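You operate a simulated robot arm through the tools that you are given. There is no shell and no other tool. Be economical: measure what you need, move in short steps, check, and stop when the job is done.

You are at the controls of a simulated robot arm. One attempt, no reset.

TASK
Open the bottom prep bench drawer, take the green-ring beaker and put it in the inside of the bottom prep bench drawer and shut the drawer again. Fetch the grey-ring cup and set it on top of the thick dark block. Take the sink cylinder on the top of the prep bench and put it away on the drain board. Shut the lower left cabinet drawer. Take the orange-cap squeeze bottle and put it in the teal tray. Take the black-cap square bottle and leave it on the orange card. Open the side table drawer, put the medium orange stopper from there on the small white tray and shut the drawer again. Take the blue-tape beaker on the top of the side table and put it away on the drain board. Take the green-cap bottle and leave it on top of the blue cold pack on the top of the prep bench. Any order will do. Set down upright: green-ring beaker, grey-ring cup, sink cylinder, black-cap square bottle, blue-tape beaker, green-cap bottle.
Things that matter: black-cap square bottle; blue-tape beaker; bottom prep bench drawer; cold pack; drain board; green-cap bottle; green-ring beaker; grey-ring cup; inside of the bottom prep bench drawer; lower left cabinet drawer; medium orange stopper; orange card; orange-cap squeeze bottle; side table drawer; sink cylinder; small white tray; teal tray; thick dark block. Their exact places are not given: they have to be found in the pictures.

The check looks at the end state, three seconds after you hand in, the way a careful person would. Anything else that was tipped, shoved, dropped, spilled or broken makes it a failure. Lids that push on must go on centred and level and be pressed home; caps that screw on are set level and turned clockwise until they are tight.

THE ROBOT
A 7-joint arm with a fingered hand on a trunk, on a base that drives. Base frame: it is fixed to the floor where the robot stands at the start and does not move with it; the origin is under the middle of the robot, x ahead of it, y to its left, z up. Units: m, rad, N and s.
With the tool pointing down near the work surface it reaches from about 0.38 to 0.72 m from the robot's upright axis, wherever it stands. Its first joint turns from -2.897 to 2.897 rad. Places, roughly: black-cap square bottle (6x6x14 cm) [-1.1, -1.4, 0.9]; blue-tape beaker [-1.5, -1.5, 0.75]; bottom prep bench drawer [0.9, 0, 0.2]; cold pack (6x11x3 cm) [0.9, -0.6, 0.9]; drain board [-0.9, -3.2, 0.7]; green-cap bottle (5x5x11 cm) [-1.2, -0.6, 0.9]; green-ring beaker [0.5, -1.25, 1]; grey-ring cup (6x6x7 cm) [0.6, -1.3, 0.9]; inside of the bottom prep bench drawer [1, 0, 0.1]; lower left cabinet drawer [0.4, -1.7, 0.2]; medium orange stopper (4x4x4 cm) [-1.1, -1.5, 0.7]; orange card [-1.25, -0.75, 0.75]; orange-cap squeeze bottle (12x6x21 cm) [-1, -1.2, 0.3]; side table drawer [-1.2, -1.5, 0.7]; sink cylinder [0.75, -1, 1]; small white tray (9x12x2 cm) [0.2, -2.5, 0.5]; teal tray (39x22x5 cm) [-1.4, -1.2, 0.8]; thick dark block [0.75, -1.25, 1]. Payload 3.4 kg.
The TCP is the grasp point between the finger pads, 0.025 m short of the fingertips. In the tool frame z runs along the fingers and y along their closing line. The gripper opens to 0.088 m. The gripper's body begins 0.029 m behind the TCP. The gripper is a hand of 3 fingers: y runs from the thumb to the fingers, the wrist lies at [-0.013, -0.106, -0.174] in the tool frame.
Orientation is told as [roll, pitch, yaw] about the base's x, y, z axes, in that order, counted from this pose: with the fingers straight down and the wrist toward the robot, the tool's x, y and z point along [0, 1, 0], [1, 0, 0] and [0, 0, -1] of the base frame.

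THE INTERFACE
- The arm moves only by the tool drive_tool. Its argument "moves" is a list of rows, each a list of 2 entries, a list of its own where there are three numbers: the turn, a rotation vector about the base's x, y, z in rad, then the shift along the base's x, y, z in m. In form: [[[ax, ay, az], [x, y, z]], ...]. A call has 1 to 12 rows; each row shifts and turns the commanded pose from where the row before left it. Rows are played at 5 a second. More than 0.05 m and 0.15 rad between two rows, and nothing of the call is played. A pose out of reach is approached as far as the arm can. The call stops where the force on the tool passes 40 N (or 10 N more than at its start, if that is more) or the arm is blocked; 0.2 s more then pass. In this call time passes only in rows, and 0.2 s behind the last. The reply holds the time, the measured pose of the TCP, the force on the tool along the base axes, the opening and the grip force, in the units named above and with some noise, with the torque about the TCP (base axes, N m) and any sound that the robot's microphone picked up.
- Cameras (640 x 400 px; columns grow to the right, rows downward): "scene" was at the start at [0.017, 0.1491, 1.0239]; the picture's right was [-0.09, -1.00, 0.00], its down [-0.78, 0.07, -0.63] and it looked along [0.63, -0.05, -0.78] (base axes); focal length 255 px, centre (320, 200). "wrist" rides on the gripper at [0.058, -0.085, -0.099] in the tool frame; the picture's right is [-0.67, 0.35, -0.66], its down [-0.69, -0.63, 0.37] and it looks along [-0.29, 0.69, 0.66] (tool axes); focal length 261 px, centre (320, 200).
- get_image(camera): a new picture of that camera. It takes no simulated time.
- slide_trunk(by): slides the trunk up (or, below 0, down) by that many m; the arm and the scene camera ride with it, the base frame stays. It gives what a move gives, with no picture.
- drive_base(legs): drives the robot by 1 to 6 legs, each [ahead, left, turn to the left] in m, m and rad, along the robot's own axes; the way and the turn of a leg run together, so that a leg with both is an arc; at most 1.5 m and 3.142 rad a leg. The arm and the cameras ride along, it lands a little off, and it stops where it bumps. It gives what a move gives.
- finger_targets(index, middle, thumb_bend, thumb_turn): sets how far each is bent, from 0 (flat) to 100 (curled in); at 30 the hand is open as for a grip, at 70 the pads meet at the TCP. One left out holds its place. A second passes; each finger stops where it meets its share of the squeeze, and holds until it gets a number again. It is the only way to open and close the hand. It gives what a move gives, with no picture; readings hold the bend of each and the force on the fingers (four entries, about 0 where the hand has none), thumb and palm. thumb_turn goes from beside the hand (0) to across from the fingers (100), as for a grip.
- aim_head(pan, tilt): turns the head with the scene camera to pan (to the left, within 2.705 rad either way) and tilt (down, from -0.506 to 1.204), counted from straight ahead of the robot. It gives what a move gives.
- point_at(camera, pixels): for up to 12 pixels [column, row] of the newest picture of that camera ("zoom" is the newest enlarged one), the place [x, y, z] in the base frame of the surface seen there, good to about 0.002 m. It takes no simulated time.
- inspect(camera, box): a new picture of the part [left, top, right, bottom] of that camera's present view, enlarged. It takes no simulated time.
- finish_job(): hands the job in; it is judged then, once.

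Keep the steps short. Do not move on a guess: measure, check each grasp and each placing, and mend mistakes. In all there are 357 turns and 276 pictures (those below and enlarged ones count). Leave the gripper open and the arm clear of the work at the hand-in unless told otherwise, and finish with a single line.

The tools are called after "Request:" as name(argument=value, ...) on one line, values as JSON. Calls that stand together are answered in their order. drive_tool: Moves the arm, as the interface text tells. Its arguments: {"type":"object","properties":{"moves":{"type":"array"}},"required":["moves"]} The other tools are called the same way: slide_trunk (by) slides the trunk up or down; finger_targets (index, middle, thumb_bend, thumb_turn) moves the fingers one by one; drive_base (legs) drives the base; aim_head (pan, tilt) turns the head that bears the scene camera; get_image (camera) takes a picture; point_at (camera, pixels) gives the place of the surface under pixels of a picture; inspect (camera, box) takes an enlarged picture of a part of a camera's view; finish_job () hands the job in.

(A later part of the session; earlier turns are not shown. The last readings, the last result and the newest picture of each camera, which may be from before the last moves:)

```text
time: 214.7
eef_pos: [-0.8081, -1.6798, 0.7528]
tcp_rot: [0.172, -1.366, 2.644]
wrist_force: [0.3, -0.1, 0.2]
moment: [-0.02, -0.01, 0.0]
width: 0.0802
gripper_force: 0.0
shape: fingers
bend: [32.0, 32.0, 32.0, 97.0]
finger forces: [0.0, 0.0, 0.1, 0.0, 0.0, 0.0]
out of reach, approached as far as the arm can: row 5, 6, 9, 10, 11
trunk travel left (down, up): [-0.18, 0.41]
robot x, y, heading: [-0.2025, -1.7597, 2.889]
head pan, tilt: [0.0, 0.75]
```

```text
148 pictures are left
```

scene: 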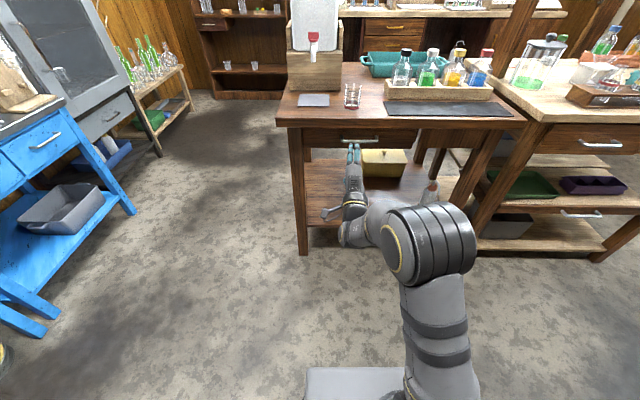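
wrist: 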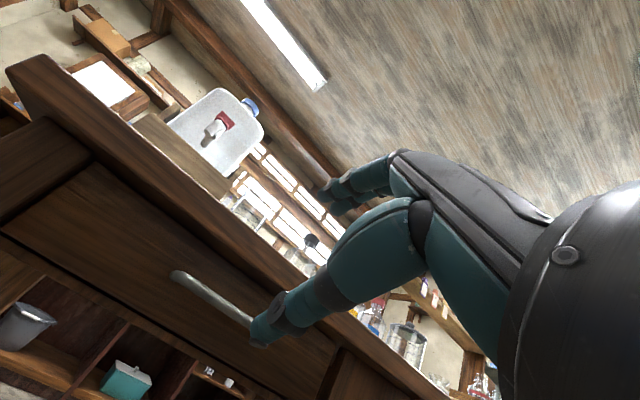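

Request:
finger_targets(index=50, middle=50, thumb_bend=35)

Request:
drive_tool(moves=[[[0, 0, 0], [-0.005, 0.03, -0.015]], [[0, 0, 0], [-0.03, 0.02, -0.01]], [[0, 0, 0], [-0.04, 0.014, -0.004]], [[0, 0, 0], [0, 0, 0]]])

Request:
get_image(camera="wrist")

Request:
inspect(camera="scene", box=[290, 80, 430, 180])

```text
time: 215.7
eef_pos: [-0.8076, -1.6788, 0.7539]
tcp_rot: [0.171, -1.365, 2.644]
wrist_force: [0.0, 1.1, -0.5]
moment: [0.01, 0.03, -0.01]
width: 0.0587
gripper_force: 0.0
shape: fingers
bend: [50.0, 50.0, 35.0, 97.0]
finger forces: [0.0, 0.0, 0.1, 0.1, 0.0, 0.1]
trunk travel left (down, up): [-0.18, 0.41]
robot x, y, heading: [-0.2029, -1.7619, 2.888]
head pan, tilt: [0.0, 0.75]
```

```text
time: 216.7
eef_pos: [-0.896, -1.6642, 0.733]
tcp_rot: [0.171, -1.365, 2.649]
wrist_force: [0.4, 0.2, 0.5]
moment: [-0.01, -0.03, -0.01]
width: 0.0585
gripper_force: 0.0
shape: fingers
bend: [50.0, 50.0, 35.0, 97.0]
finger forces: [0.1, 0.0, 0.0, 0.1, 0.0, 0.0]
out of reach, approached as far as the arm can: row 1, 2, 3
trunk travel left (down, up): [-0.18, 0.41]
robot x, y, heading: [-0.2049, -1.7603, 2.886]
head pan, tilt: [0.0, 0.75]
```

```text
147 pictures are left
```

wrist: 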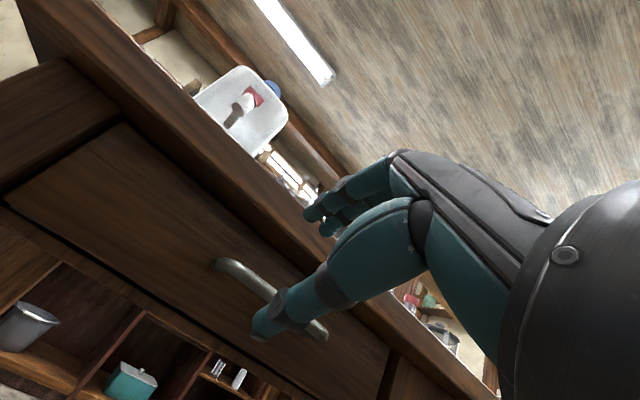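

```text
4.00 times, centred on (360, 130) of scene
```

zoom: 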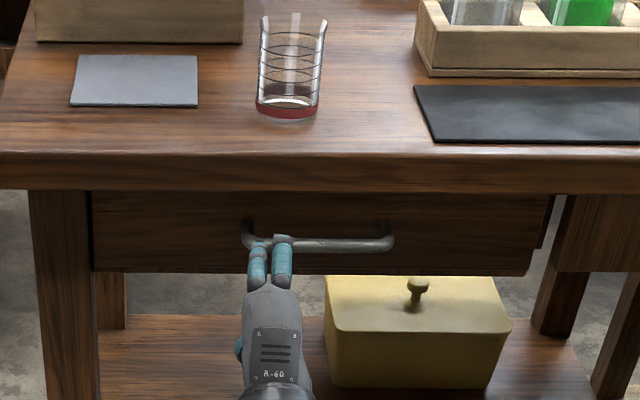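

Request:
drive_base(legs=[[0.0, -0.05, 0.0]])

Request:
slide_trunk(by=-0.01)

Request:
drive_base(legs=[[0.06, 0.0, 0.0]])

Request:
inspect(camera="wrist", box=[160, 150, 480, 360])

Request:
inspect(camera="scene", box=[290, 80, 430, 180])

```text
time: 217.6
eef_pos: [-0.8828, -1.6172, 0.7338]
tcp_rot: [0.169, -1.366, 2.651]
wrist_force: [0.6, 0.1, 0.3]
moment: [-0.02, -0.02, 0.02]
width: 0.0586
gripper_force: 0.0
shape: fingers
bend: [50.0, 50.0, 35.0, 97.0]
finger forces: [0.1, 0.1, 0.0, 0.1, 0.0, 0.0]
trunk travel left (down, up): [-0.18, 0.41]
robot x, y, heading: [-0.1873, -1.7139, 2.892]
head pan, tilt: [0.0, 0.75]
```

```text
time: 218.2
eef_pos: [-0.8823, -1.6158, 0.7232]
tcp_rot: [0.169, -1.367, 2.65]
wrist_force: [0.0, -1.2, 0.1]
moment: [0.02, -0.01, 0.01]
width: 0.0585
gripper_force: 0.1
shape: fingers
bend: [50.0, 50.0, 35.0, 97.0]
finger forces: [0.0, 0.0, 0.0, 0.1, 0.0, 0.0]
trunk travel left (down, up): [-0.17, 0.42]
robot x, y, heading: [-0.1875, -1.7142, 2.891]
head pan, tilt: [0.0, 0.75]
```

```text
time: 219.2
eef_pos: [-0.9415, -1.6015, 0.7235]
tcp_rot: [0.168, -1.367, 2.649]
wrist_force: [-0.2, -0.7, -0.4]
moment: [0.01, 0.03, -0.01]
width: 0.0589
gripper_force: 0.1
shape: fingers
bend: [50.0, 50.0, 35.0, 97.0]
finger forces: [0.0, 0.0, 0.1, 0.0, 0.1, 0.0]
trunk travel left (down, up): [-0.17, 0.42]
robot x, y, heading: [-0.2528, -1.6969, 2.889]
head pan, tilt: [0.0, 0.75]
```

```text
1.90 times, centred on (320, 255) of wrist
```

zoom: 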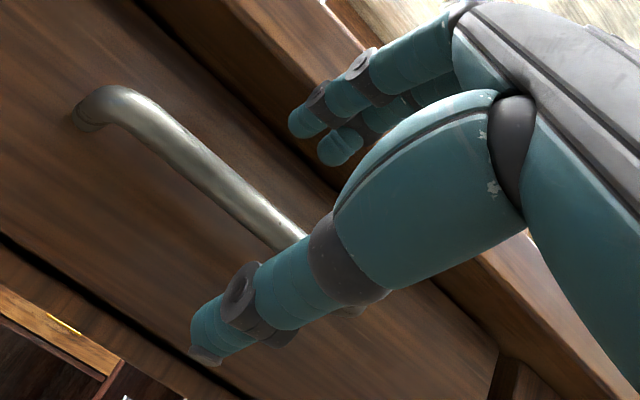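

```text
4.00 times, centred on (360, 130) of scene
```

zoom: 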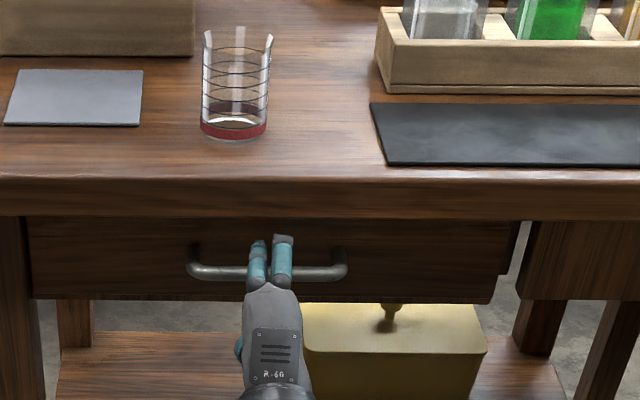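

Request:
drive_base(legs=[[0.036, 0.0, 0.0]])

Request:
finger_targets(index=72, middle=72, thumb_bend=72)

Request:
inspect(camera="wrist", box=[160, 150, 480, 360])

```text
time: 220.0
eef_pos: [-0.9762, -1.5918, 0.7206]
tcp_rot: [0.161, -1.362, 2.657]
wrist_force: [9.3, -2.5, -16.4]
moment: [-0.1, 0.46, -0.1]
width: 0.0587
gripper_force: 9.5
shape: fingers
bend: [50.0, 59.0, 35.0, 97.0]
finger forces: [0.0, 19.1, 0.1, 0.1, 0.0, 0.0]
trunk travel left (down, up): [-0.17, 0.42]
robot x, y, heading: [-0.2813, -1.6895, 2.891]
head pan, tilt: [0.0, 0.75]
```

```text
time: 221.0
eef_pos: [-0.9764, -1.5922, 0.7201]
tcp_rot: [0.161, -1.361, 2.658]
wrist_force: [-0.9, -0.4, -5.1]
moment: [0.04, -0.03, 0.01]
width: 0.0003
gripper_force: 2.8
shape: fingers
bend: [72.0, 72.0, 68.0, 97.0]
finger forces: [0.0, 0.3, 0.0, 0.0, 6.0, 0.0]
trunk travel left (down, up): [-0.17, 0.42]
robot x, y, heading: [-0.2843, -1.6865, 2.884]
head pan, tilt: [0.0, 0.75]
```

```text
1.90 times, centred on (320, 255) of wrist
```

zoom: 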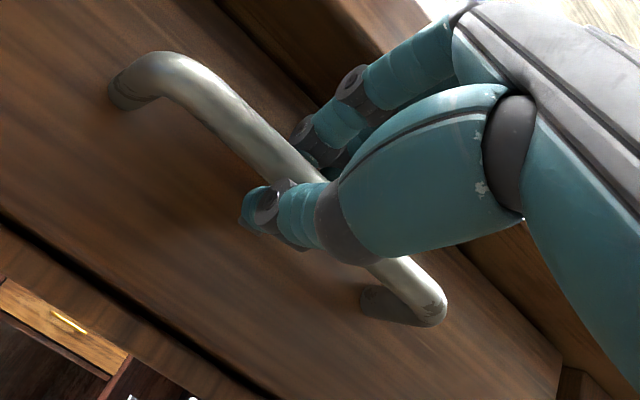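

Request:
drive_base(legs=[[-0.06, 0.0, 0.0]])

Request:
inspect(camera="scene", box=[270, 80, 430, 200])

```text
time: 222.0
eef_pos: [-0.9192, -1.6059, 0.7205]
tcp_rot: [0.161, -1.36, 2.657]
wrist_force: [-1.7, -1.4, -6.4]
moment: [0.02, -0.04, -0.01]
width: 0.0002
gripper_force: 3.1
shape: fingers
bend: [72.0, 72.0, 68.0, 97.0]
finger forces: [0.1, 0.5, 0.1, 0.0, 6.0, 0.0]
trunk travel left (down, up): [-0.17, 0.42]
robot x, y, heading: [-0.2267, -1.7066, 2.884]
head pan, tilt: [0.0, 0.75]
```

```text
3.33 times, centred on (350, 140) of scene
```

zoom: 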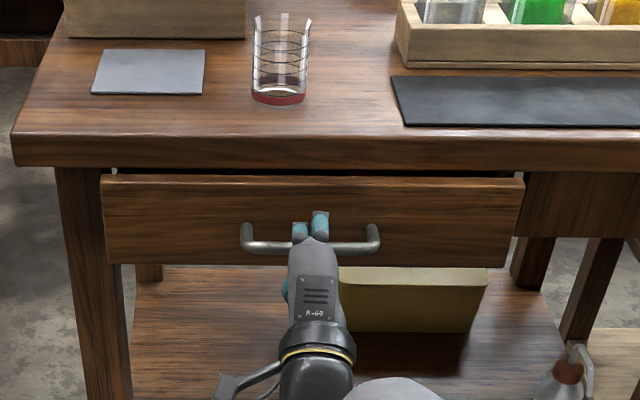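

Request:
drive_base(legs=[[-0.16, 0.0, 0.0]])

Request:
get_image(camera="scene")

```text
time: 223.4
eef_pos: [-0.7637, -1.6491, 0.7212]
tcp_rot: [0.164, -1.362, 2.661]
wrist_force: [-0.6, -1.9, -5.8]
moment: [0.03, -0.05, 0.01]
width: 0.0
gripper_force: 3.3
shape: fingers
bend: [72.0, 72.0, 68.0, 96.0]
finger forces: [0.1, 0.4, 0.0, 0.0, 5.9, 0.0]
trunk travel left (down, up): [-0.17, 0.42]
robot x, y, heading: [-0.0746, -1.742, 2.889]
head pan, tilt: [0.0, 0.75]
```

```text
141 pictures are left
```

scene: 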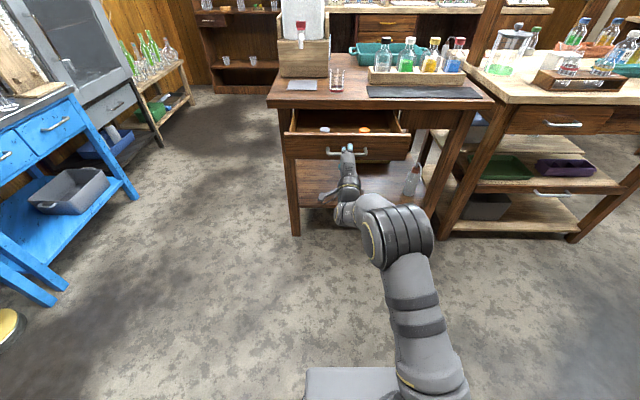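

Open; the orange stopper shows at (364,130). Release the handle and back off.

Request:
finger_targets(index=48, middle=48, thumb_bend=30)

Request:
drive_base(legs=[[-0.1, 0.0, 0.0]])

Request:
slide_trunk(by=0.3)

Request:
aim_head(pan=0.0, tilt=0.8)

Request:
get_image(camera="scene")

```text
time: 224.4
eef_pos: [-0.7624, -1.6496, 0.7216]
tcp_rot: [0.164, -1.361, 2.66]
wrist_force: [0.5, -1.1, 0.1]
moment: [-0.02, -0.02, 0.0]
width: 0.0651
gripper_force: 0.1
shape: fingers
bend: [48.0, 48.0, 30.0, 97.0]
finger forces: [0.0, 0.1, 0.0, 0.0, 0.0, 0.1]
trunk travel left (down, up): [-0.17, 0.42]
robot x, y, heading: [-0.0702, -1.7432, 2.892]
head pan, tilt: [0.0, 0.75]
```

```text
time: 225.5
eef_pos: [-0.6668, -1.675, 0.7208]
tcp_rot: [0.163, -1.363, 2.664]
wrist_force: [-0.4, 0.5, 0.5]
moment: [0.03, 0.01, 0.02]
width: 0.0651
gripper_force: 0.0
shape: fingers
bend: [48.0, 48.0, 30.0, 97.0]
finger forces: [0.0, 0.1, 0.0, 0.1, 0.0, 0.1]
trunk travel left (down, up): [-0.17, 0.42]
robot x, y, heading: [0.0246, -1.7679, 2.894]
head pan, tilt: [0.0, 0.75]
```

```text
time: 228.5
eef_pos: [-0.6662, -1.6747, 1.0214]
tcp_rot: [0.162, -1.361, 2.662]
wrist_force: [-1.0, -0.5, 1.1]
moment: [0.0, 0.01, 0.01]
width: 0.0648
gripper_force: 0.1
shape: fingers
bend: [48.0, 48.0, 30.0, 97.0]
finger forces: [0.1, 0.0, 0.1, 0.0, 0.1, 0.0]
trunk travel left (down, up): [-0.47, 0.12]
robot x, y, heading: [0.028, -1.771, 2.894]
head pan, tilt: [0.0, 0.75]
```

```text
time: 229.2
eef_pos: [-0.6657, -1.6745, 1.0208]
tcp_rot: [0.162, -1.36, 2.661]
wrist_force: [0.1, -0.3, 0.2]
moment: [-0.01, 0.01, 0.02]
width: 0.0649
gripper_force: 0.0
shape: fingers
bend: [48.0, 48.0, 30.0, 97.0]
finger forces: [0.1, 0.1, 0.0, 0.0, 0.0, 0.0]
trunk travel left (down, up): [-0.47, 0.12]
robot x, y, heading: [0.0255, -1.7722, 2.894]
head pan, tilt: [0.0, 0.799]
```

```text
140 pictures are left
```

scene: 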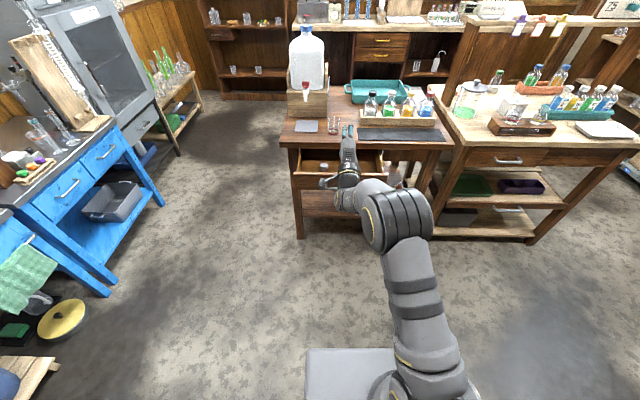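

Request:
drive_tool(moves=[[[-0.0347, -0.1357, 0], [0, 0, 0]], [[-0.0347, -0.1357, 0], [0, 0, 0]], [[-0.0347, -0.1357, 0], [0, 0, 0]], [[-0.0347, -0.1357, 0], [0, 0, 0]], [[-0.0347, -0.1357, 0], [0, 0, 0]], [[-0.0347, -0.1357, 0], [0, 0, 0]], [[-0.0347, -0.1357, 0], [0, 0, 0]], [[-0.0347, -0.1357, 0], [0, 0, 0]], [[-0.0347, -0.1357, 0], [0, 0, 0]], [[-0.026, -0.102, 0], [0, 0, 0]], [[0, 0, 0], [0, 0, 0]]])

Request:
inspect(camera="scene", box=[270, 100, 430, 220])

```text
time: 231.6
eef_pos: [-0.6667, -1.6757, 1.02]
tcp_rot: [-0.059, 0.003, 2.846]
wrist_force: [0.7, 0.0, 0.6]
moment: [0.0, 0.02, -0.01]
width: 0.0651
gripper_force: 0.0
shape: fingers
bend: [48.0, 48.0, 30.0, 97.0]
finger forces: [0.0, 0.0, 0.0, 0.0, 0.1, 0.0]
trunk travel left (down, up): [-0.47, 0.12]
robot x, y, heading: [0.0253, -1.7683, 2.893]
head pan, tilt: [0.0, 0.799]
```

```text
3.33 times, centred on (350, 160) of scene
```

zoom: 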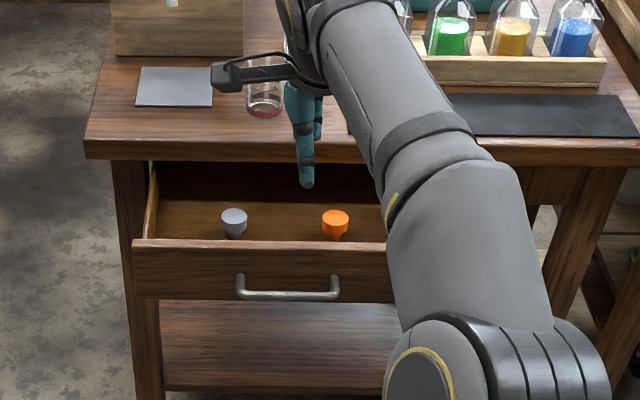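

Request:
point_at(camera="zoom", pixels=[[335, 218], [336, 236], [233, 215], [250, 225], [310, 230], [260, 215], [150, 245], [290, 290], [330, 200]])

Request:
get_image(camera="wrist")

```text
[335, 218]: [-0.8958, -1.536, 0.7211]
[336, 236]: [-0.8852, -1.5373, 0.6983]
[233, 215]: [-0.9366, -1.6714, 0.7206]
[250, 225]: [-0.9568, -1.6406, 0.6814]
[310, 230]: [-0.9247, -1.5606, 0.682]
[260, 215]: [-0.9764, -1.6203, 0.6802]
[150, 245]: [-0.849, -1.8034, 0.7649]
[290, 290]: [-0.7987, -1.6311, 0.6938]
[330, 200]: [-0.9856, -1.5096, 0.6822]
```

```text
138 pictures are left
```

wrist: 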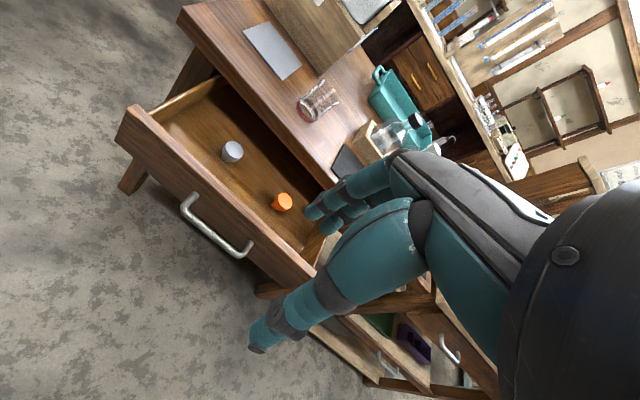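

Request:
drive_tool(moves=[[[-0.0565, 0.0172, 0], [0.04, -0.01, 0]], [[0, 0, 0.14], [0.04, -0.01, 0]], [[0, 0, 0.14], [0.04, -0.01, 0]], [[0, 0, 0.14], [0, 0, 0]], [[0, 0, 0.14], [0, 0, 0]], [[0, 0, 0.14], [0, 0, 0]], [[0, 0, 0.14], [0, 0, 0]], [[0, 0, 0.14], [0, 0, 0]], [[0, 0, 0.14], [0, 0, 0]], [[0, 0, 0.14], [0, 0, 0]], [[0, 0, 0], [0, 0, 0]]])

Request:
drive_base(legs=[[0.36, -0.08, 0.0]])

Request:
get_image(camera="wrist")

Request:
get_image(camera="scene")

```text
time: 234.0
eef_pos: [-0.5464, -1.7049, 1.0222]
tcp_rot: [-0.001, 0.0, -2.179]
wrist_force: [-1.0, -1.1, 0.1]
moment: [-0.01, 0.0, 0.01]
width: 0.0652
gripper_force: 0.1
shape: fingers
bend: [48.0, 48.0, 30.0, 97.0]
finger forces: [0.0, 0.0, 0.0, 0.1, 0.1, 0.0]
trunk travel left (down, up): [-0.47, 0.12]
robot x, y, heading: [0.0248, -1.7626, 2.893]
head pan, tilt: [0.0, 0.799]
```

```text
time: 236.3
eef_pos: [-0.8745, -1.5379, 1.0215]
tcp_rot: [0.0, 0.0, -2.183]
wrist_force: [0.1, -0.2, 0.3]
moment: [-0.04, 0.02, 0.01]
width: 0.0651
gripper_force: 0.1
shape: fingers
bend: [48.0, 48.0, 30.0, 97.0]
finger forces: [0.0, 0.0, 0.0, 0.0, 0.1, 0.1]
trunk travel left (down, up): [-0.47, 0.12]
robot x, y, heading: [-0.3079, -1.6038, 2.893]
head pan, tilt: [0.0, 0.799]
```

```text
137 pictures are left
```

wrist: 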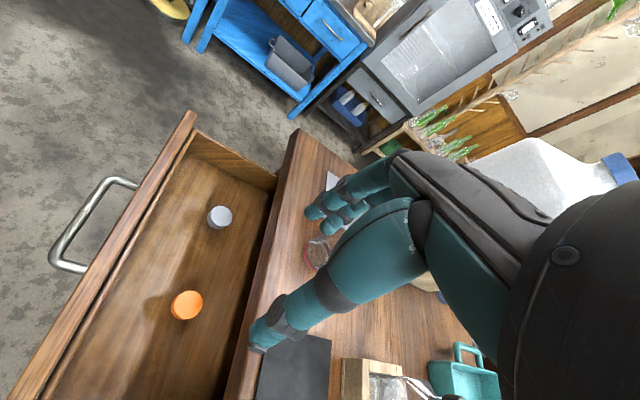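

```text
136 pictures are left
```

scene: 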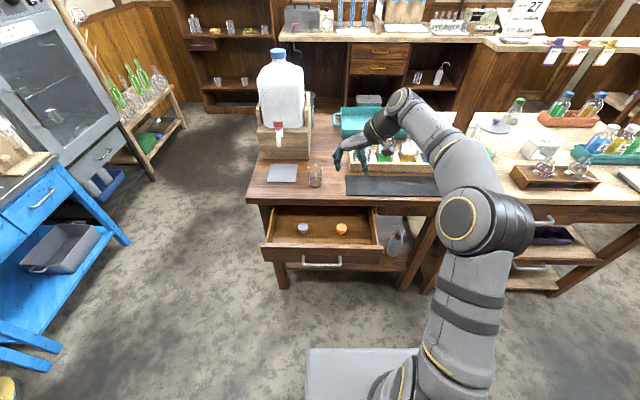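

Request:
inspect(camera="wrist", box=[100, 180, 340, 360])

Request:
point_at(camera="wrist", pixels=[[188, 303], [180, 300], [196, 308], [190, 317], [190, 325], [270, 230], [160, 250], [300, 140], [235, 360]])

```text
2.22 times, centred on (220, 270) of wrist
```

zoom: 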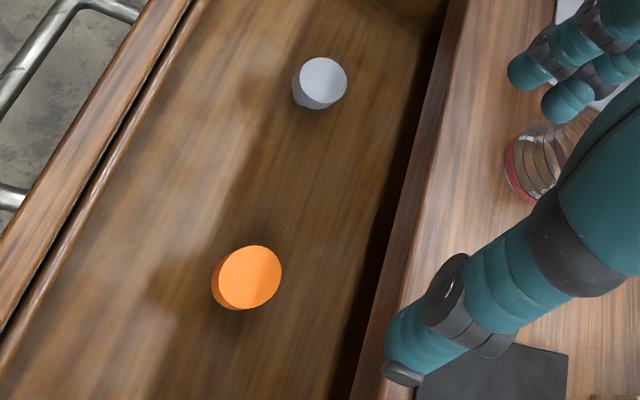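

```text
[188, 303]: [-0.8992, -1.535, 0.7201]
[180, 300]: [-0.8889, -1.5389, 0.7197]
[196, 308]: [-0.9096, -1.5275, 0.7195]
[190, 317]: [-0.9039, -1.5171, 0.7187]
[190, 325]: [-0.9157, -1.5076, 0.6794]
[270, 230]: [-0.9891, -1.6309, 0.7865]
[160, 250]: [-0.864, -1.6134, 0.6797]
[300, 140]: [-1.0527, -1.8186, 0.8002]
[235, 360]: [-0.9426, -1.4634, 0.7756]
```

Request:
finger_targets(index=40, middle=40, thumb_bend=38)

Request:
drive_tool(moves=[[[0, 0, 0.14], [-0.013, 0.002, -0.03]], [[0, 0, 0.14], [-0.013, 0.002, -0.03]], [[0, 0, 0], [0, 0, -0.045]], [[0, 0, 0], [0, 0, -0.045]], [[0, 0, 0], [0, 0, -0.045]], [[0, 0, 0], [0, 0, -0.045]], [[0, 0, 0], [0, 0, 0]]])

Request:
get_image(camera="wrist")

Request:
inspect(camera="scene", box=[250, 120, 470, 280])

```text
time: 237.3
eef_pos: [-0.8748, -1.5388, 1.0213]
tcp_rot: [-0.002, 0.0, -2.182]
wrist_force: [0.3, 0.7, 0.4]
moment: [-0.01, 0.01, -0.02]
width: 0.0661
gripper_force: 0.0
shape: fingers
bend: [40.0, 40.0, 38.0, 97.0]
finger forces: [0.0, 0.0, 0.0, 0.0, 0.0, 0.0]
trunk travel left (down, up): [-0.47, 0.12]
robot x, y, heading: [-0.3007, -1.6042, 2.897]
head pan, tilt: [0.0, 0.799]
```

```text
time: 238.9
eef_pos: [-0.9008, -1.5358, 0.7783]
tcp_rot: [0.0, 0.001, -1.902]
wrist_force: [-0.2, 0.9, 0.1]
moment: [0.0, 0.01, 0.02]
width: 0.0658
gripper_force: 0.0
shape: fingers
bend: [40.0, 40.0, 38.0, 97.0]
finger forces: [0.1, 0.1, 0.0, 0.0, 0.1, 0.0]
trunk travel left (down, up): [-0.47, 0.12]
robot x, y, heading: [-0.3042, -1.603, 2.895]
head pan, tilt: [0.0, 0.799]
```

```text
134 pictures are left
```

wrist: 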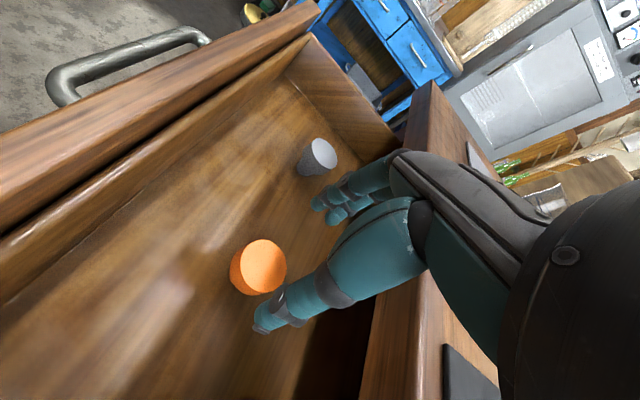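

```text
2.50 times, centred on (360, 200) of scene
```

zoom: 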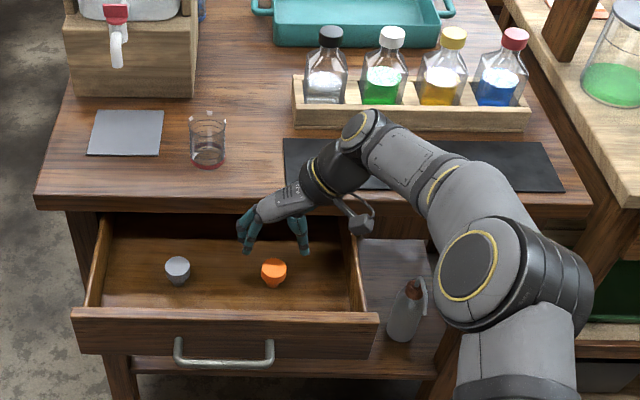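

Request:
drive_tool(moves=[[[0, 0, 0], [0, 0.002, -0.03]], [[0, 0, 0], [0, 0, -0.025]], [[0, 0, 0], [0, 0, -0.009]], [[0, 0, 0], [0, 0, 0]]])

Request:
get_image(camera="wrist")

```text
time: 239.9
eef_pos: [-0.9021, -1.5327, 0.716]
tcp_rot: [-0.002, 0.0, -1.901]
wrist_force: [-0.9, 0.1, 0.5]
moment: [-0.02, -0.02, 0.0]
width: 0.0658
gripper_force: 0.1
shape: fingers
bend: [40.0, 40.0, 38.0, 97.0]
finger forces: [0.0, 0.0, 0.0, 0.1, 0.0, 0.0]
trunk travel left (down, up): [-0.47, 0.12]
robot x, y, heading: [-0.3042, -1.6025, 2.891]
head pan, tilt: [0.0, 0.799]
```

```text
132 pictures are left
```

wrist: 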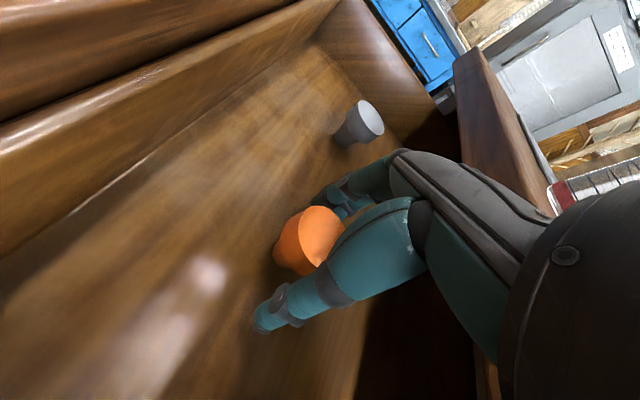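

Request:
point_at(camera="wrist", pixels=[[320, 225], [305, 215], [330, 240], [310, 235], [285, 245]])

```text
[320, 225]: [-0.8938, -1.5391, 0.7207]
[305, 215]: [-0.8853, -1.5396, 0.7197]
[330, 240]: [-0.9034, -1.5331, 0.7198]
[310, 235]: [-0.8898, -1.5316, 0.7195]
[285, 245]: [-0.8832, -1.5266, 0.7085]
```

Request:
finger_targets(index=72, middle=72, thumb_bend=70)

Request:
drive_tool(moves=[[[0, 0, 0], [0, 0, 0.02]], [[0, 0, 0], [0, 0, 0.04]], [[0, 0, 0], [0, 0, 0.04]], [[0, 0, 0], [0, 0, 0]]])

Request:
get_image(camera="wrist")

```text
time: 240.9
eef_pos: [-0.9021, -1.5339, 0.7172]
tcp_rot: [-0.001, 0.0, -1.901]
wrist_force: [0.7, -0.2, 0.4]
moment: [0.02, 0.02, -0.01]
width: 0.0217
gripper_force: 13.2
shape: fingers
bend: [59.0, 67.0, 59.0, 96.0]
finger forces: [10.0, 3.3, 0.0, 0.0, 13.4, 0.1]
trunk travel left (down, up): [-0.47, 0.12]
robot x, y, heading: [-0.303, -1.6057, 2.894]
head pan, tilt: [0.0, 0.799]
```

```text
time: 241.9
eef_pos: [-0.9016, -1.5328, 0.8166]
tcp_rot: [-0.001, 0.0, -1.901]
wrist_force: [-0.4, 0.1, -0.5]
moment: [0.02, -0.02, 0.0]
width: 0.0218
gripper_force: 13.8
shape: fingers
bend: [59.0, 67.0, 59.0, 96.0]
finger forces: [10.0, 3.5, 0.0, 0.0, 13.3, 0.1]
trunk travel left (down, up): [-0.47, 0.12]
robot x, y, heading: [-0.304, -1.5997, 2.889]
head pan, tilt: [0.0, 0.799]
```

```text
131 pictures are left
```

wrist: 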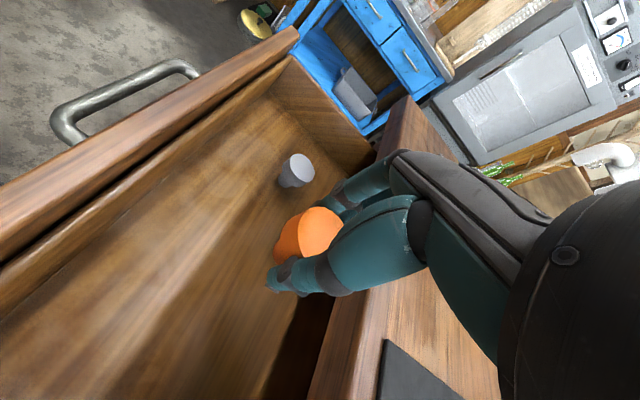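

Stopper held. Raise, back off, and go round toward the white tray (0.16,-2.53,0.50), swinging the arm via the south.

Request:
drive_tool(moves=[[[0, 0, 0], [0, 0, 0.04]], [[0, 0, 0], [0, 0, 0.04]], [[0, 0, 0], [0.0, 0, 0.04]], [[0, 0, 0], [0, 0, 0]]])

Request:
drive_base(legs=[[-0.25, 0.0, 0.0], [0.0, 0.65, 0.0], [0.38, 0.0, 0.0], [0.0, 0.0, 1.57]])

Request:
aim_head(pan=0.8, tilt=0.7)

Request:
get_image(camera="scene")

```text
time: 242.9
eef_pos: [-0.9003, -1.5306, 0.9364]
tcp_rot: [-0.001, 0.0, -1.901]
wrist_force: [0.0, -0.1, -0.3]
moment: [0.03, 0.0, 0.02]
width: 0.022
gripper_force: 13.1
shape: fingers
bend: [59.0, 67.0, 59.0, 96.0]
finger forces: [9.9, 3.7, 0.0, 0.1, 13.2, 0.0]
trunk travel left (down, up): [-0.47, 0.12]
robot x, y, heading: [-0.3015, -1.6033, 2.892]
head pan, tilt: [0.0, 0.799]
```

```text
time: 253.7
eef_pos: [-0.6475, -2.7921, 0.936]
tcp_rot: [0.0, 0.001, -0.323]
wrist_force: [0.2, 0.3, -1.5]
moment: [0.01, 0.02, 0.03]
width: 0.0214
gripper_force: 13.9
shape: fingers
bend: [59.0, 71.0, 59.0, 96.0]
finger forces: [9.6, 3.7, 0.1, 0.0, 12.9, 0.0]
trunk travel left (down, up): [-0.47, 0.12]
robot x, y, heading: [-0.5809, -2.1887, -1.817]
head pan, tilt: [0.0, 0.799]
```

```text
time: 254.8
eef_pos: [-0.6468, -2.7921, 0.9364]
tcp_rot: [-0.002, -0.001, -0.324]
wrist_force: [0.5, -0.1, -0.9]
moment: [-0.01, -0.02, 0.0]
width: 0.021
gripper_force: 12.6
shape: fingers
bend: [59.0, 71.0, 59.0, 96.0]
finger forces: [9.7, 3.7, 0.1, 0.0, 12.9, 0.1]
trunk travel left (down, up): [-0.47, 0.12]
robot x, y, heading: [-0.5845, -2.1915, -1.808]
head pan, tilt: [0.799, 0.7]
```

```text
130 pictures are left
```

scene: 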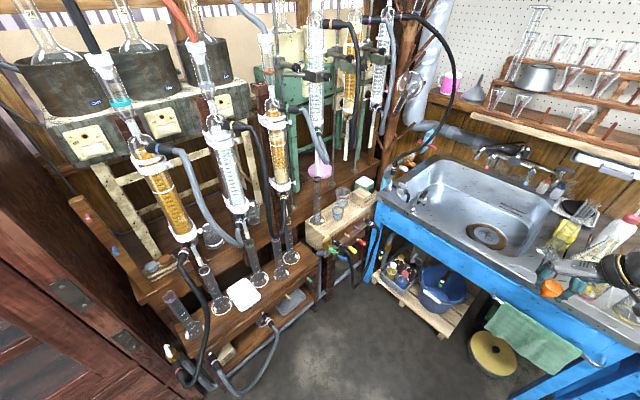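

Request:
inspect(camera="scene", box=[150, 200, 350, 360])

Request:
point_at(camera="zoom", pixels=[[300, 235], [258, 222], [310, 198], [350, 232], [300, 270], [230, 260], [360, 195], [130, 310], [230, 220], [370, 280], [150, 320], [460, 180]])

```text
2.50 times, centred on (250, 280) of scene
```

zoom: 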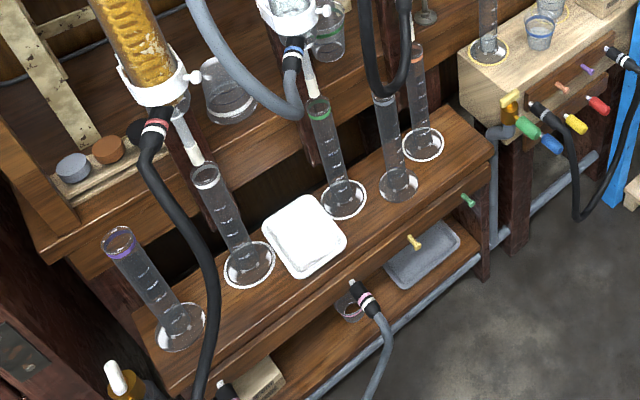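

```text
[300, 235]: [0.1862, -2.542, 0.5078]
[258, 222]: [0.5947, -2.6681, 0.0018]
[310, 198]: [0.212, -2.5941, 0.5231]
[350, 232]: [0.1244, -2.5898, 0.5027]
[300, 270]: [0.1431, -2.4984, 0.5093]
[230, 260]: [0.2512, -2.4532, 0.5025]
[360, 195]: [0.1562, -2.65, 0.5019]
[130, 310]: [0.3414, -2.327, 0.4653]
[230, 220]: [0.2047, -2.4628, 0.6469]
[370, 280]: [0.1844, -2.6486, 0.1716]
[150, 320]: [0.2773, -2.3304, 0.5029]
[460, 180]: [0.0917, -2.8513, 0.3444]
```

Rotate the tool back to straight ahead, turn the robot to face the rack, shift right.

Request:
drive_tool(moves=[[[0, 0, -0.14], [0, 0, 0]], [[0, 0, -0.14], [0, 0, 0]], [[0, 0, -0.14], [0, 0, 0]], [[0, 0, -0.14], [0, 0, 0]], [[0, 0, -0.14], [0, 0, 0]], [[0, 0, -0.14], [0, 0, 0]], [[0, 0, -0.14], [0, 0, 0]], [[0, 0, -0.14], [0, 0, 0]], [[0, 0, -0.14], [0, 0, 0]], [[0, 0, -0.14], [0, 0, 0]], [[0, 0, -0.09], [0, 0, 0]], [[0, 0, 0], [0, 0, 0]]])

Request:
drive_base(legs=[[0.0, 0.0, 1.56], [0.0, -0.235, 0.0]])

Request:
aim_head(pan=0.0, tilt=0.85)

Request:
get_image(camera="scene")

Request:
get_image(camera="wrist")

```text
time: 257.4
eef_pos: [-0.6467, -2.792, 0.9372]
tcp_rot: [-0.004, 0.0, -1.813]
wrist_force: [0.1, 0.2, -0.2]
moment: [-0.02, -0.03, 0.02]
width: 0.0211
gripper_force: 12.6
shape: fingers
bend: [71.0, 71.0, 59.0, 96.0]
finger forces: [9.2, 3.9, 0.0, 0.0, 12.3, 0.0]
trunk travel left (down, up): [-0.47, 0.12]
robot x, y, heading: [-0.5806, -2.1938, -1.811]
head pan, tilt: [0.799, 0.7]
```

```text
time: 263.0
eef_pos: [-0.0427, -2.4985, 0.9365]
tcp_rot: [-0.003, 0.0, -0.262]
wrist_force: [-0.1, -0.1, 0.4]
moment: [-0.01, -0.01, -0.01]
width: 0.0206
gripper_force: 12.5
shape: fingers
bend: [71.0, 71.0, 60.0, 96.0]
finger forces: [8.7, 3.9, 0.0, 0.0, 11.8, 0.0]
trunk travel left (down, up): [-0.47, 0.12]
robot x, y, heading: [-0.6407, -2.4199, -0.261]
head pan, tilt: [0.799, 0.7]
```

```text
time: 264.1
eef_pos: [-0.042, -2.4995, 0.9364]
tcp_rot: [0.0, -0.001, -0.261]
wrist_force: [0.2, 0.1, -0.4]
moment: [0.01, 0.0, 0.02]
width: 0.0204
gripper_force: 12.5
shape: fingers
bend: [71.0, 71.0, 60.0, 96.0]
finger forces: [8.8, 3.9, 0.0, 0.0, 11.9, 0.1]
trunk travel left (down, up): [-0.47, 0.12]
robot x, y, heading: [-0.6413, -2.4192, -0.264]
head pan, tilt: [0.0, 0.85]
```

```text
128 pictures are left
```

scene: 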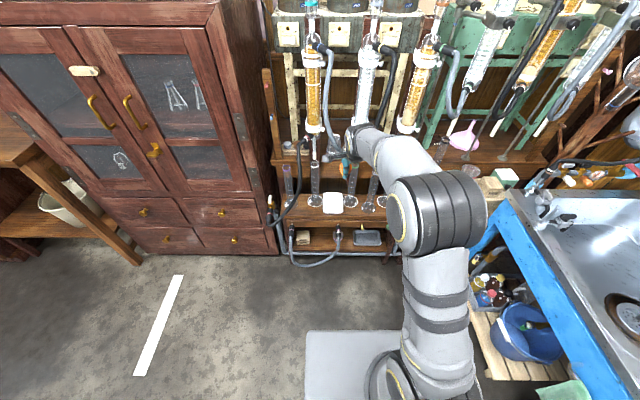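

```text
127 pictures are left
```

wrist: 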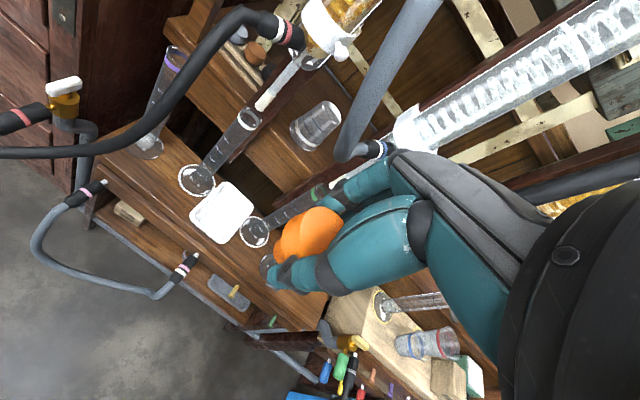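

Request:
inspect(camera="wrist", box=[160, 150, 400, 310])

Request:
inspect(camera="scene", box=[260, 110, 420, 260])

```text
2.50 times, centred on (280, 230) of wrist
```

zoom: 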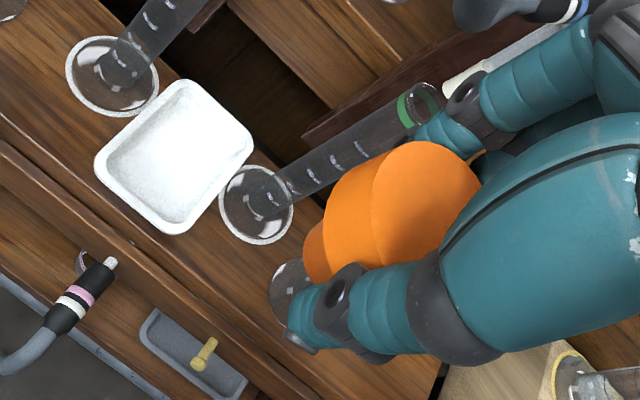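

```text
2.67 times, centred on (340, 185) of scene
```

zoom: 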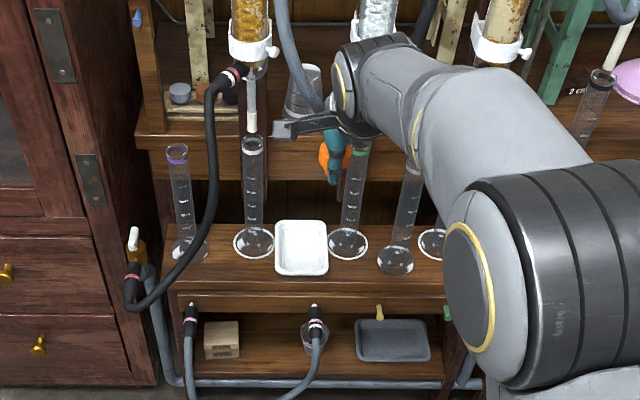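

Request:
get_image(camera="wrist")

Request:
point_at(camera="wrist", pixels=[[365, 150], [345, 140], [380, 70], [262, 105], [230, 20], [130, 120], [245, 115], [320, 190], [255, 232], [197, 180], [285, 200], [220, 212]])

```text
124 pictures are left
```

wrist: 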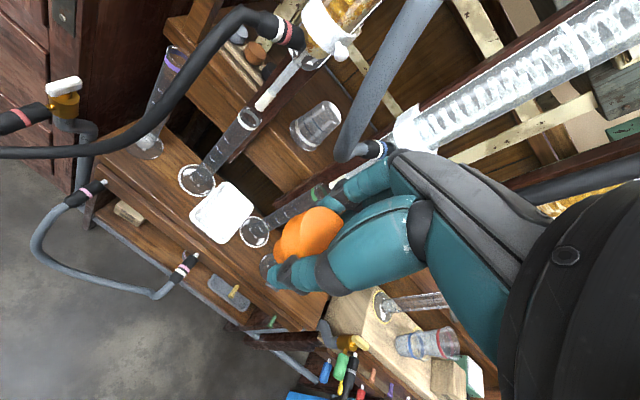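

```text
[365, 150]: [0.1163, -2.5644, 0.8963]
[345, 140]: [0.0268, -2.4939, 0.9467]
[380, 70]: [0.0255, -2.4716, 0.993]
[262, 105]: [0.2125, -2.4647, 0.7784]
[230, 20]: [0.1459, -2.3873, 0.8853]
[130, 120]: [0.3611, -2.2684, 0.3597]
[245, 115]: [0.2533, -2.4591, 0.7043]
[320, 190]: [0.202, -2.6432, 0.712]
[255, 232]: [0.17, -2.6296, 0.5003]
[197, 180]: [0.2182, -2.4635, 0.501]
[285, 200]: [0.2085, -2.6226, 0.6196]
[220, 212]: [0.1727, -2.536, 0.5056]
```

A grey hose loop hangs at (0.03,-2.49,0.94); I go under it: first lower here, then move in.

Request:
point_at(camera="scene", pixels=[[380, 140], [400, 155], [440, 190], [350, 135], [430, 230]])

Request:
slide_trunk(by=-0.35)

Request:
get_image(camera="scene")

Request:
get_image(camera="wrist")

```text
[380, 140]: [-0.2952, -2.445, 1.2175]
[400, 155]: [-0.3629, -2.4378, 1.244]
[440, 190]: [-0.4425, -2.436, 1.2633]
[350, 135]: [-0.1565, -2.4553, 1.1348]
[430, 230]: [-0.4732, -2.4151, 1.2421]
```

```text
time: 267.5
eef_pos: [-0.0428, -2.4988, 0.5867]
tcp_rot: [-0.001, 0.001, -0.262]
wrist_force: [0.0, -0.1, 0.3]
moment: [-0.02, -0.02, -0.01]
width: 0.0207
gripper_force: 12.3
shape: fingers
bend: [71.0, 71.0, 60.0, 96.0]
finger forces: [8.9, 3.9, 0.0, 0.0, 11.7, 0.1]
trunk travel left (down, up): [-0.12, 0.47]
robot x, y, heading: [-0.6366, -2.4235, -0.267]
head pan, tilt: [0.0, 0.85]
```

```text
123 pictures are left
```

scene: 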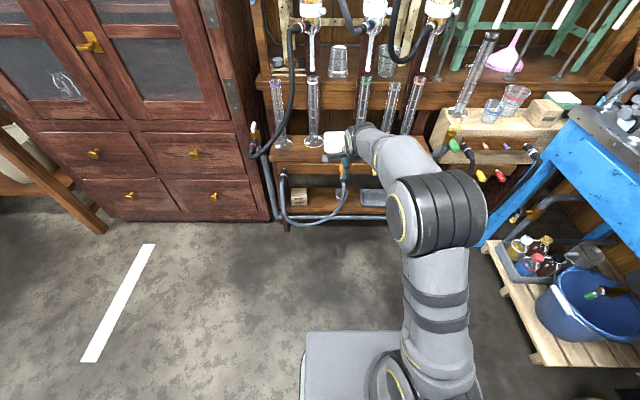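

```text
122 pictures are left
```

wrist: 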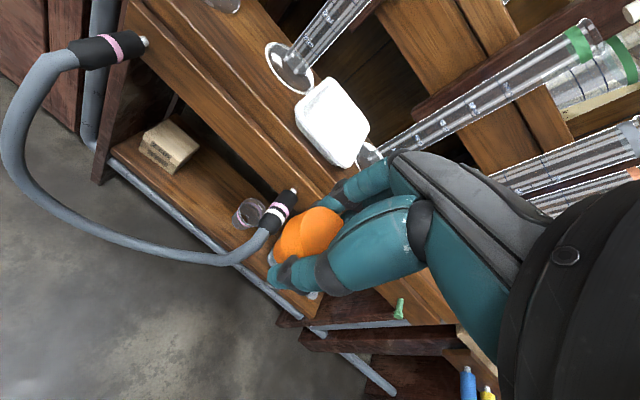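

Request:
point_at(camera="wrist", pixels=[[235, 258], [290, 195], [160, 252], [330, 120], [310, 135], [350, 160], [250, 180], [300, 215], [320, 240]])

```text
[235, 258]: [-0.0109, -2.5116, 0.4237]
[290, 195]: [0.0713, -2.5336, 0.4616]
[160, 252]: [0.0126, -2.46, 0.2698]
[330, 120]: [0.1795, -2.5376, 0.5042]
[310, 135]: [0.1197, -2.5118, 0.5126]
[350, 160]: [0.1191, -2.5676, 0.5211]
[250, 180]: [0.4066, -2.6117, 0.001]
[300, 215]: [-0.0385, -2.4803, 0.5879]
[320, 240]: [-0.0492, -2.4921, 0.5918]
```

Request:
drive_base(legs=[[0.222, 0.003, 0.0]])

Request:
get_image(camera="wrist")

Request:
inspect(camera="scene", box=[240, 40, 440, 200])

```text
time: 269.2
eef_pos: [0.172, -2.555, 0.5868]
tcp_rot: [-0.003, 0.001, -0.262]
wrist_force: [-0.4, 0.5, -0.9]
moment: [0.0, 0.0, -0.01]
width: 0.0204
gripper_force: 12.7
shape: fingers
bend: [71.0, 71.0, 60.0, 96.0]
finger forces: [8.8, 3.9, 0.1, 0.1, 11.9, 0.0]
trunk travel left (down, up): [-0.12, 0.47]
robot x, y, heading: [-0.4234, -2.4746, -0.267]
head pan, tilt: [0.0, 0.85]
```

```text
121 pictures are left
```

wrist: 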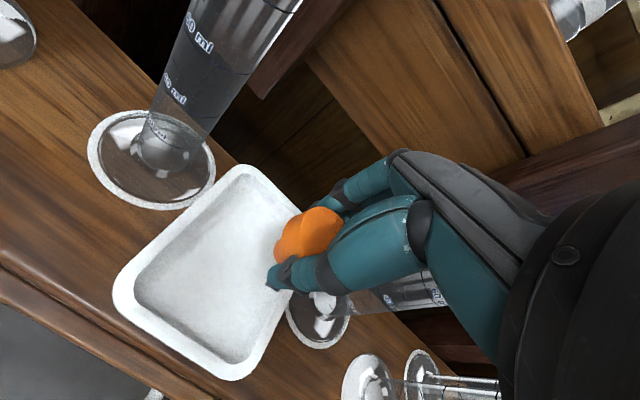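

```text
2.50 times, centred on (340, 120) of scene
```

zoom: 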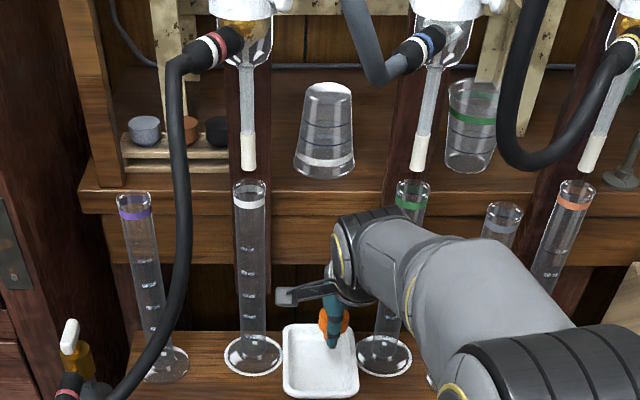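

Request:
point_at(camera="wrist", pixels=[[240, 170], [118, 290], [235, 375], [200, 270], [270, 290], [305, 230], [285, 250]])

```text
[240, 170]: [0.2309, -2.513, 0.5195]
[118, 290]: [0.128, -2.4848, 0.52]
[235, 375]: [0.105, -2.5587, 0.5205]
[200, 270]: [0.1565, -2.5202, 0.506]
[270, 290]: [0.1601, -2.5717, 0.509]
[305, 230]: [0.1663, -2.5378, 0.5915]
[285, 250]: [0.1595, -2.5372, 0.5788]
```

Request:
drive_tool(moves=[[[0, 0, 0], [0, 0, -0.02]], [[0, 0, 0], [0, 0, -0.015]], [[0, 0, 0], [0, 0, -0.004]], [[0, 0, 0], [0, 0, 0]]])

Request:
inspect(camera="wrist", box=[120, 150, 400, 340])

```text
time: 270.2
eef_pos: [0.1704, -2.5542, 0.5473]
tcp_rot: [-0.002, 0.001, -0.264]
wrist_force: [0.2, -1.1, -0.7]
moment: [0.02, 0.02, -0.04]
width: 0.0203
gripper_force: 12.4
shape: fingers
bend: [71.0, 71.0, 60.0, 96.0]
finger forces: [8.7, 3.9, 0.0, 0.1, 11.6, 0.1]
trunk travel left (down, up): [-0.12, 0.47]
robot x, y, heading: [-0.4253, -2.4769, -0.266]
head pan, tilt: [0.0, 0.85]
```

```text
2.11 times, centred on (260, 245) of wrist
```

zoom: 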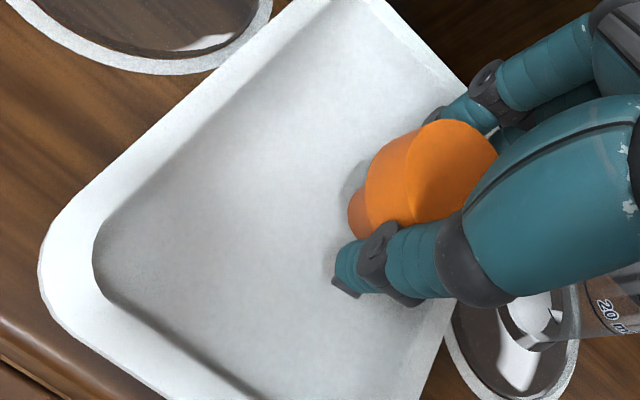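

Request:
drive_tool(moves=[[[0, 0, 0], [0.003, 0.012, 0]], [[0, 0, 0], [0, 0, -0.002]], [[0, 0, 0], [0, 0, -0.002]], [[0, 0, 0], [0, 0, -0.002]], [[0, 0, 0], [0, 0, 0]]])

Request:
inspect(camera="wrist", box=[120, 150, 400, 340])

```text
time: 271.4
eef_pos: [0.1742, -2.5436, 0.541]
tcp_rot: [-0.003, -0.001, -0.264]
wrist_force: [0.7, 0.3, 0.5]
moment: [0.01, -0.01, 0.01]
width: 0.0204
gripper_force: 12.4
shape: fingers
bend: [71.0, 71.0, 60.0, 96.0]
finger forces: [8.8, 3.9, 0.0, 0.0, 11.6, 0.0]
trunk travel left (down, up): [-0.12, 0.47]
robot x, y, heading: [-0.4222, -2.4774, -0.265]
head pan, tilt: [0.0, 0.85]
```

```text
2.11 times, centred on (260, 245) of wrist
```

zoom: 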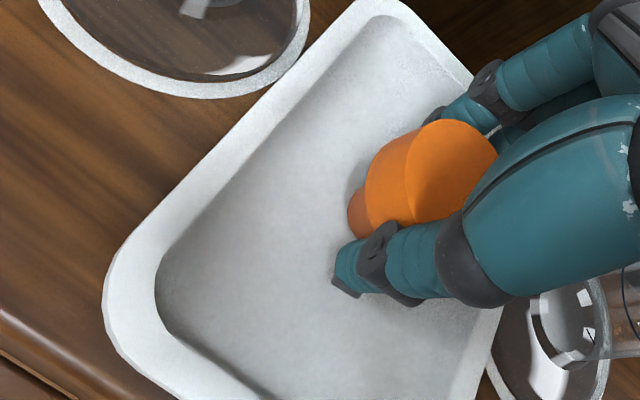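

Request:
drive_tool(moves=[[[0, 0, 0], [0, 0, -0.0015]], [[0, 0, 0], [0, 0, -0.0015]], [[0, 0, 0], [0, 0, -0.0015]], [[0, 0, 0], [0, 0, 0]]])

```text
time: 272.4
eef_pos: [0.1742, -2.5441, 0.5378]
tcp_rot: [-0.002, -0.004, -0.262]
wrist_force: [0.5, 1.4, 13.7]
moment: [0.1, 0.09, -0.02]
width: 0.0193
gripper_force: 12.0
shape: fingers
bend: [71.0, 71.0, 61.0, 96.0]
finger forces: [9.1, 3.6, 0.0, 0.1, 11.4, 0.1]
trunk travel left (down, up): [-0.12, 0.47]
robot x, y, heading: [-0.4275, -2.4762, -0.263]
head pan, tilt: [0.0, 0.85]
```

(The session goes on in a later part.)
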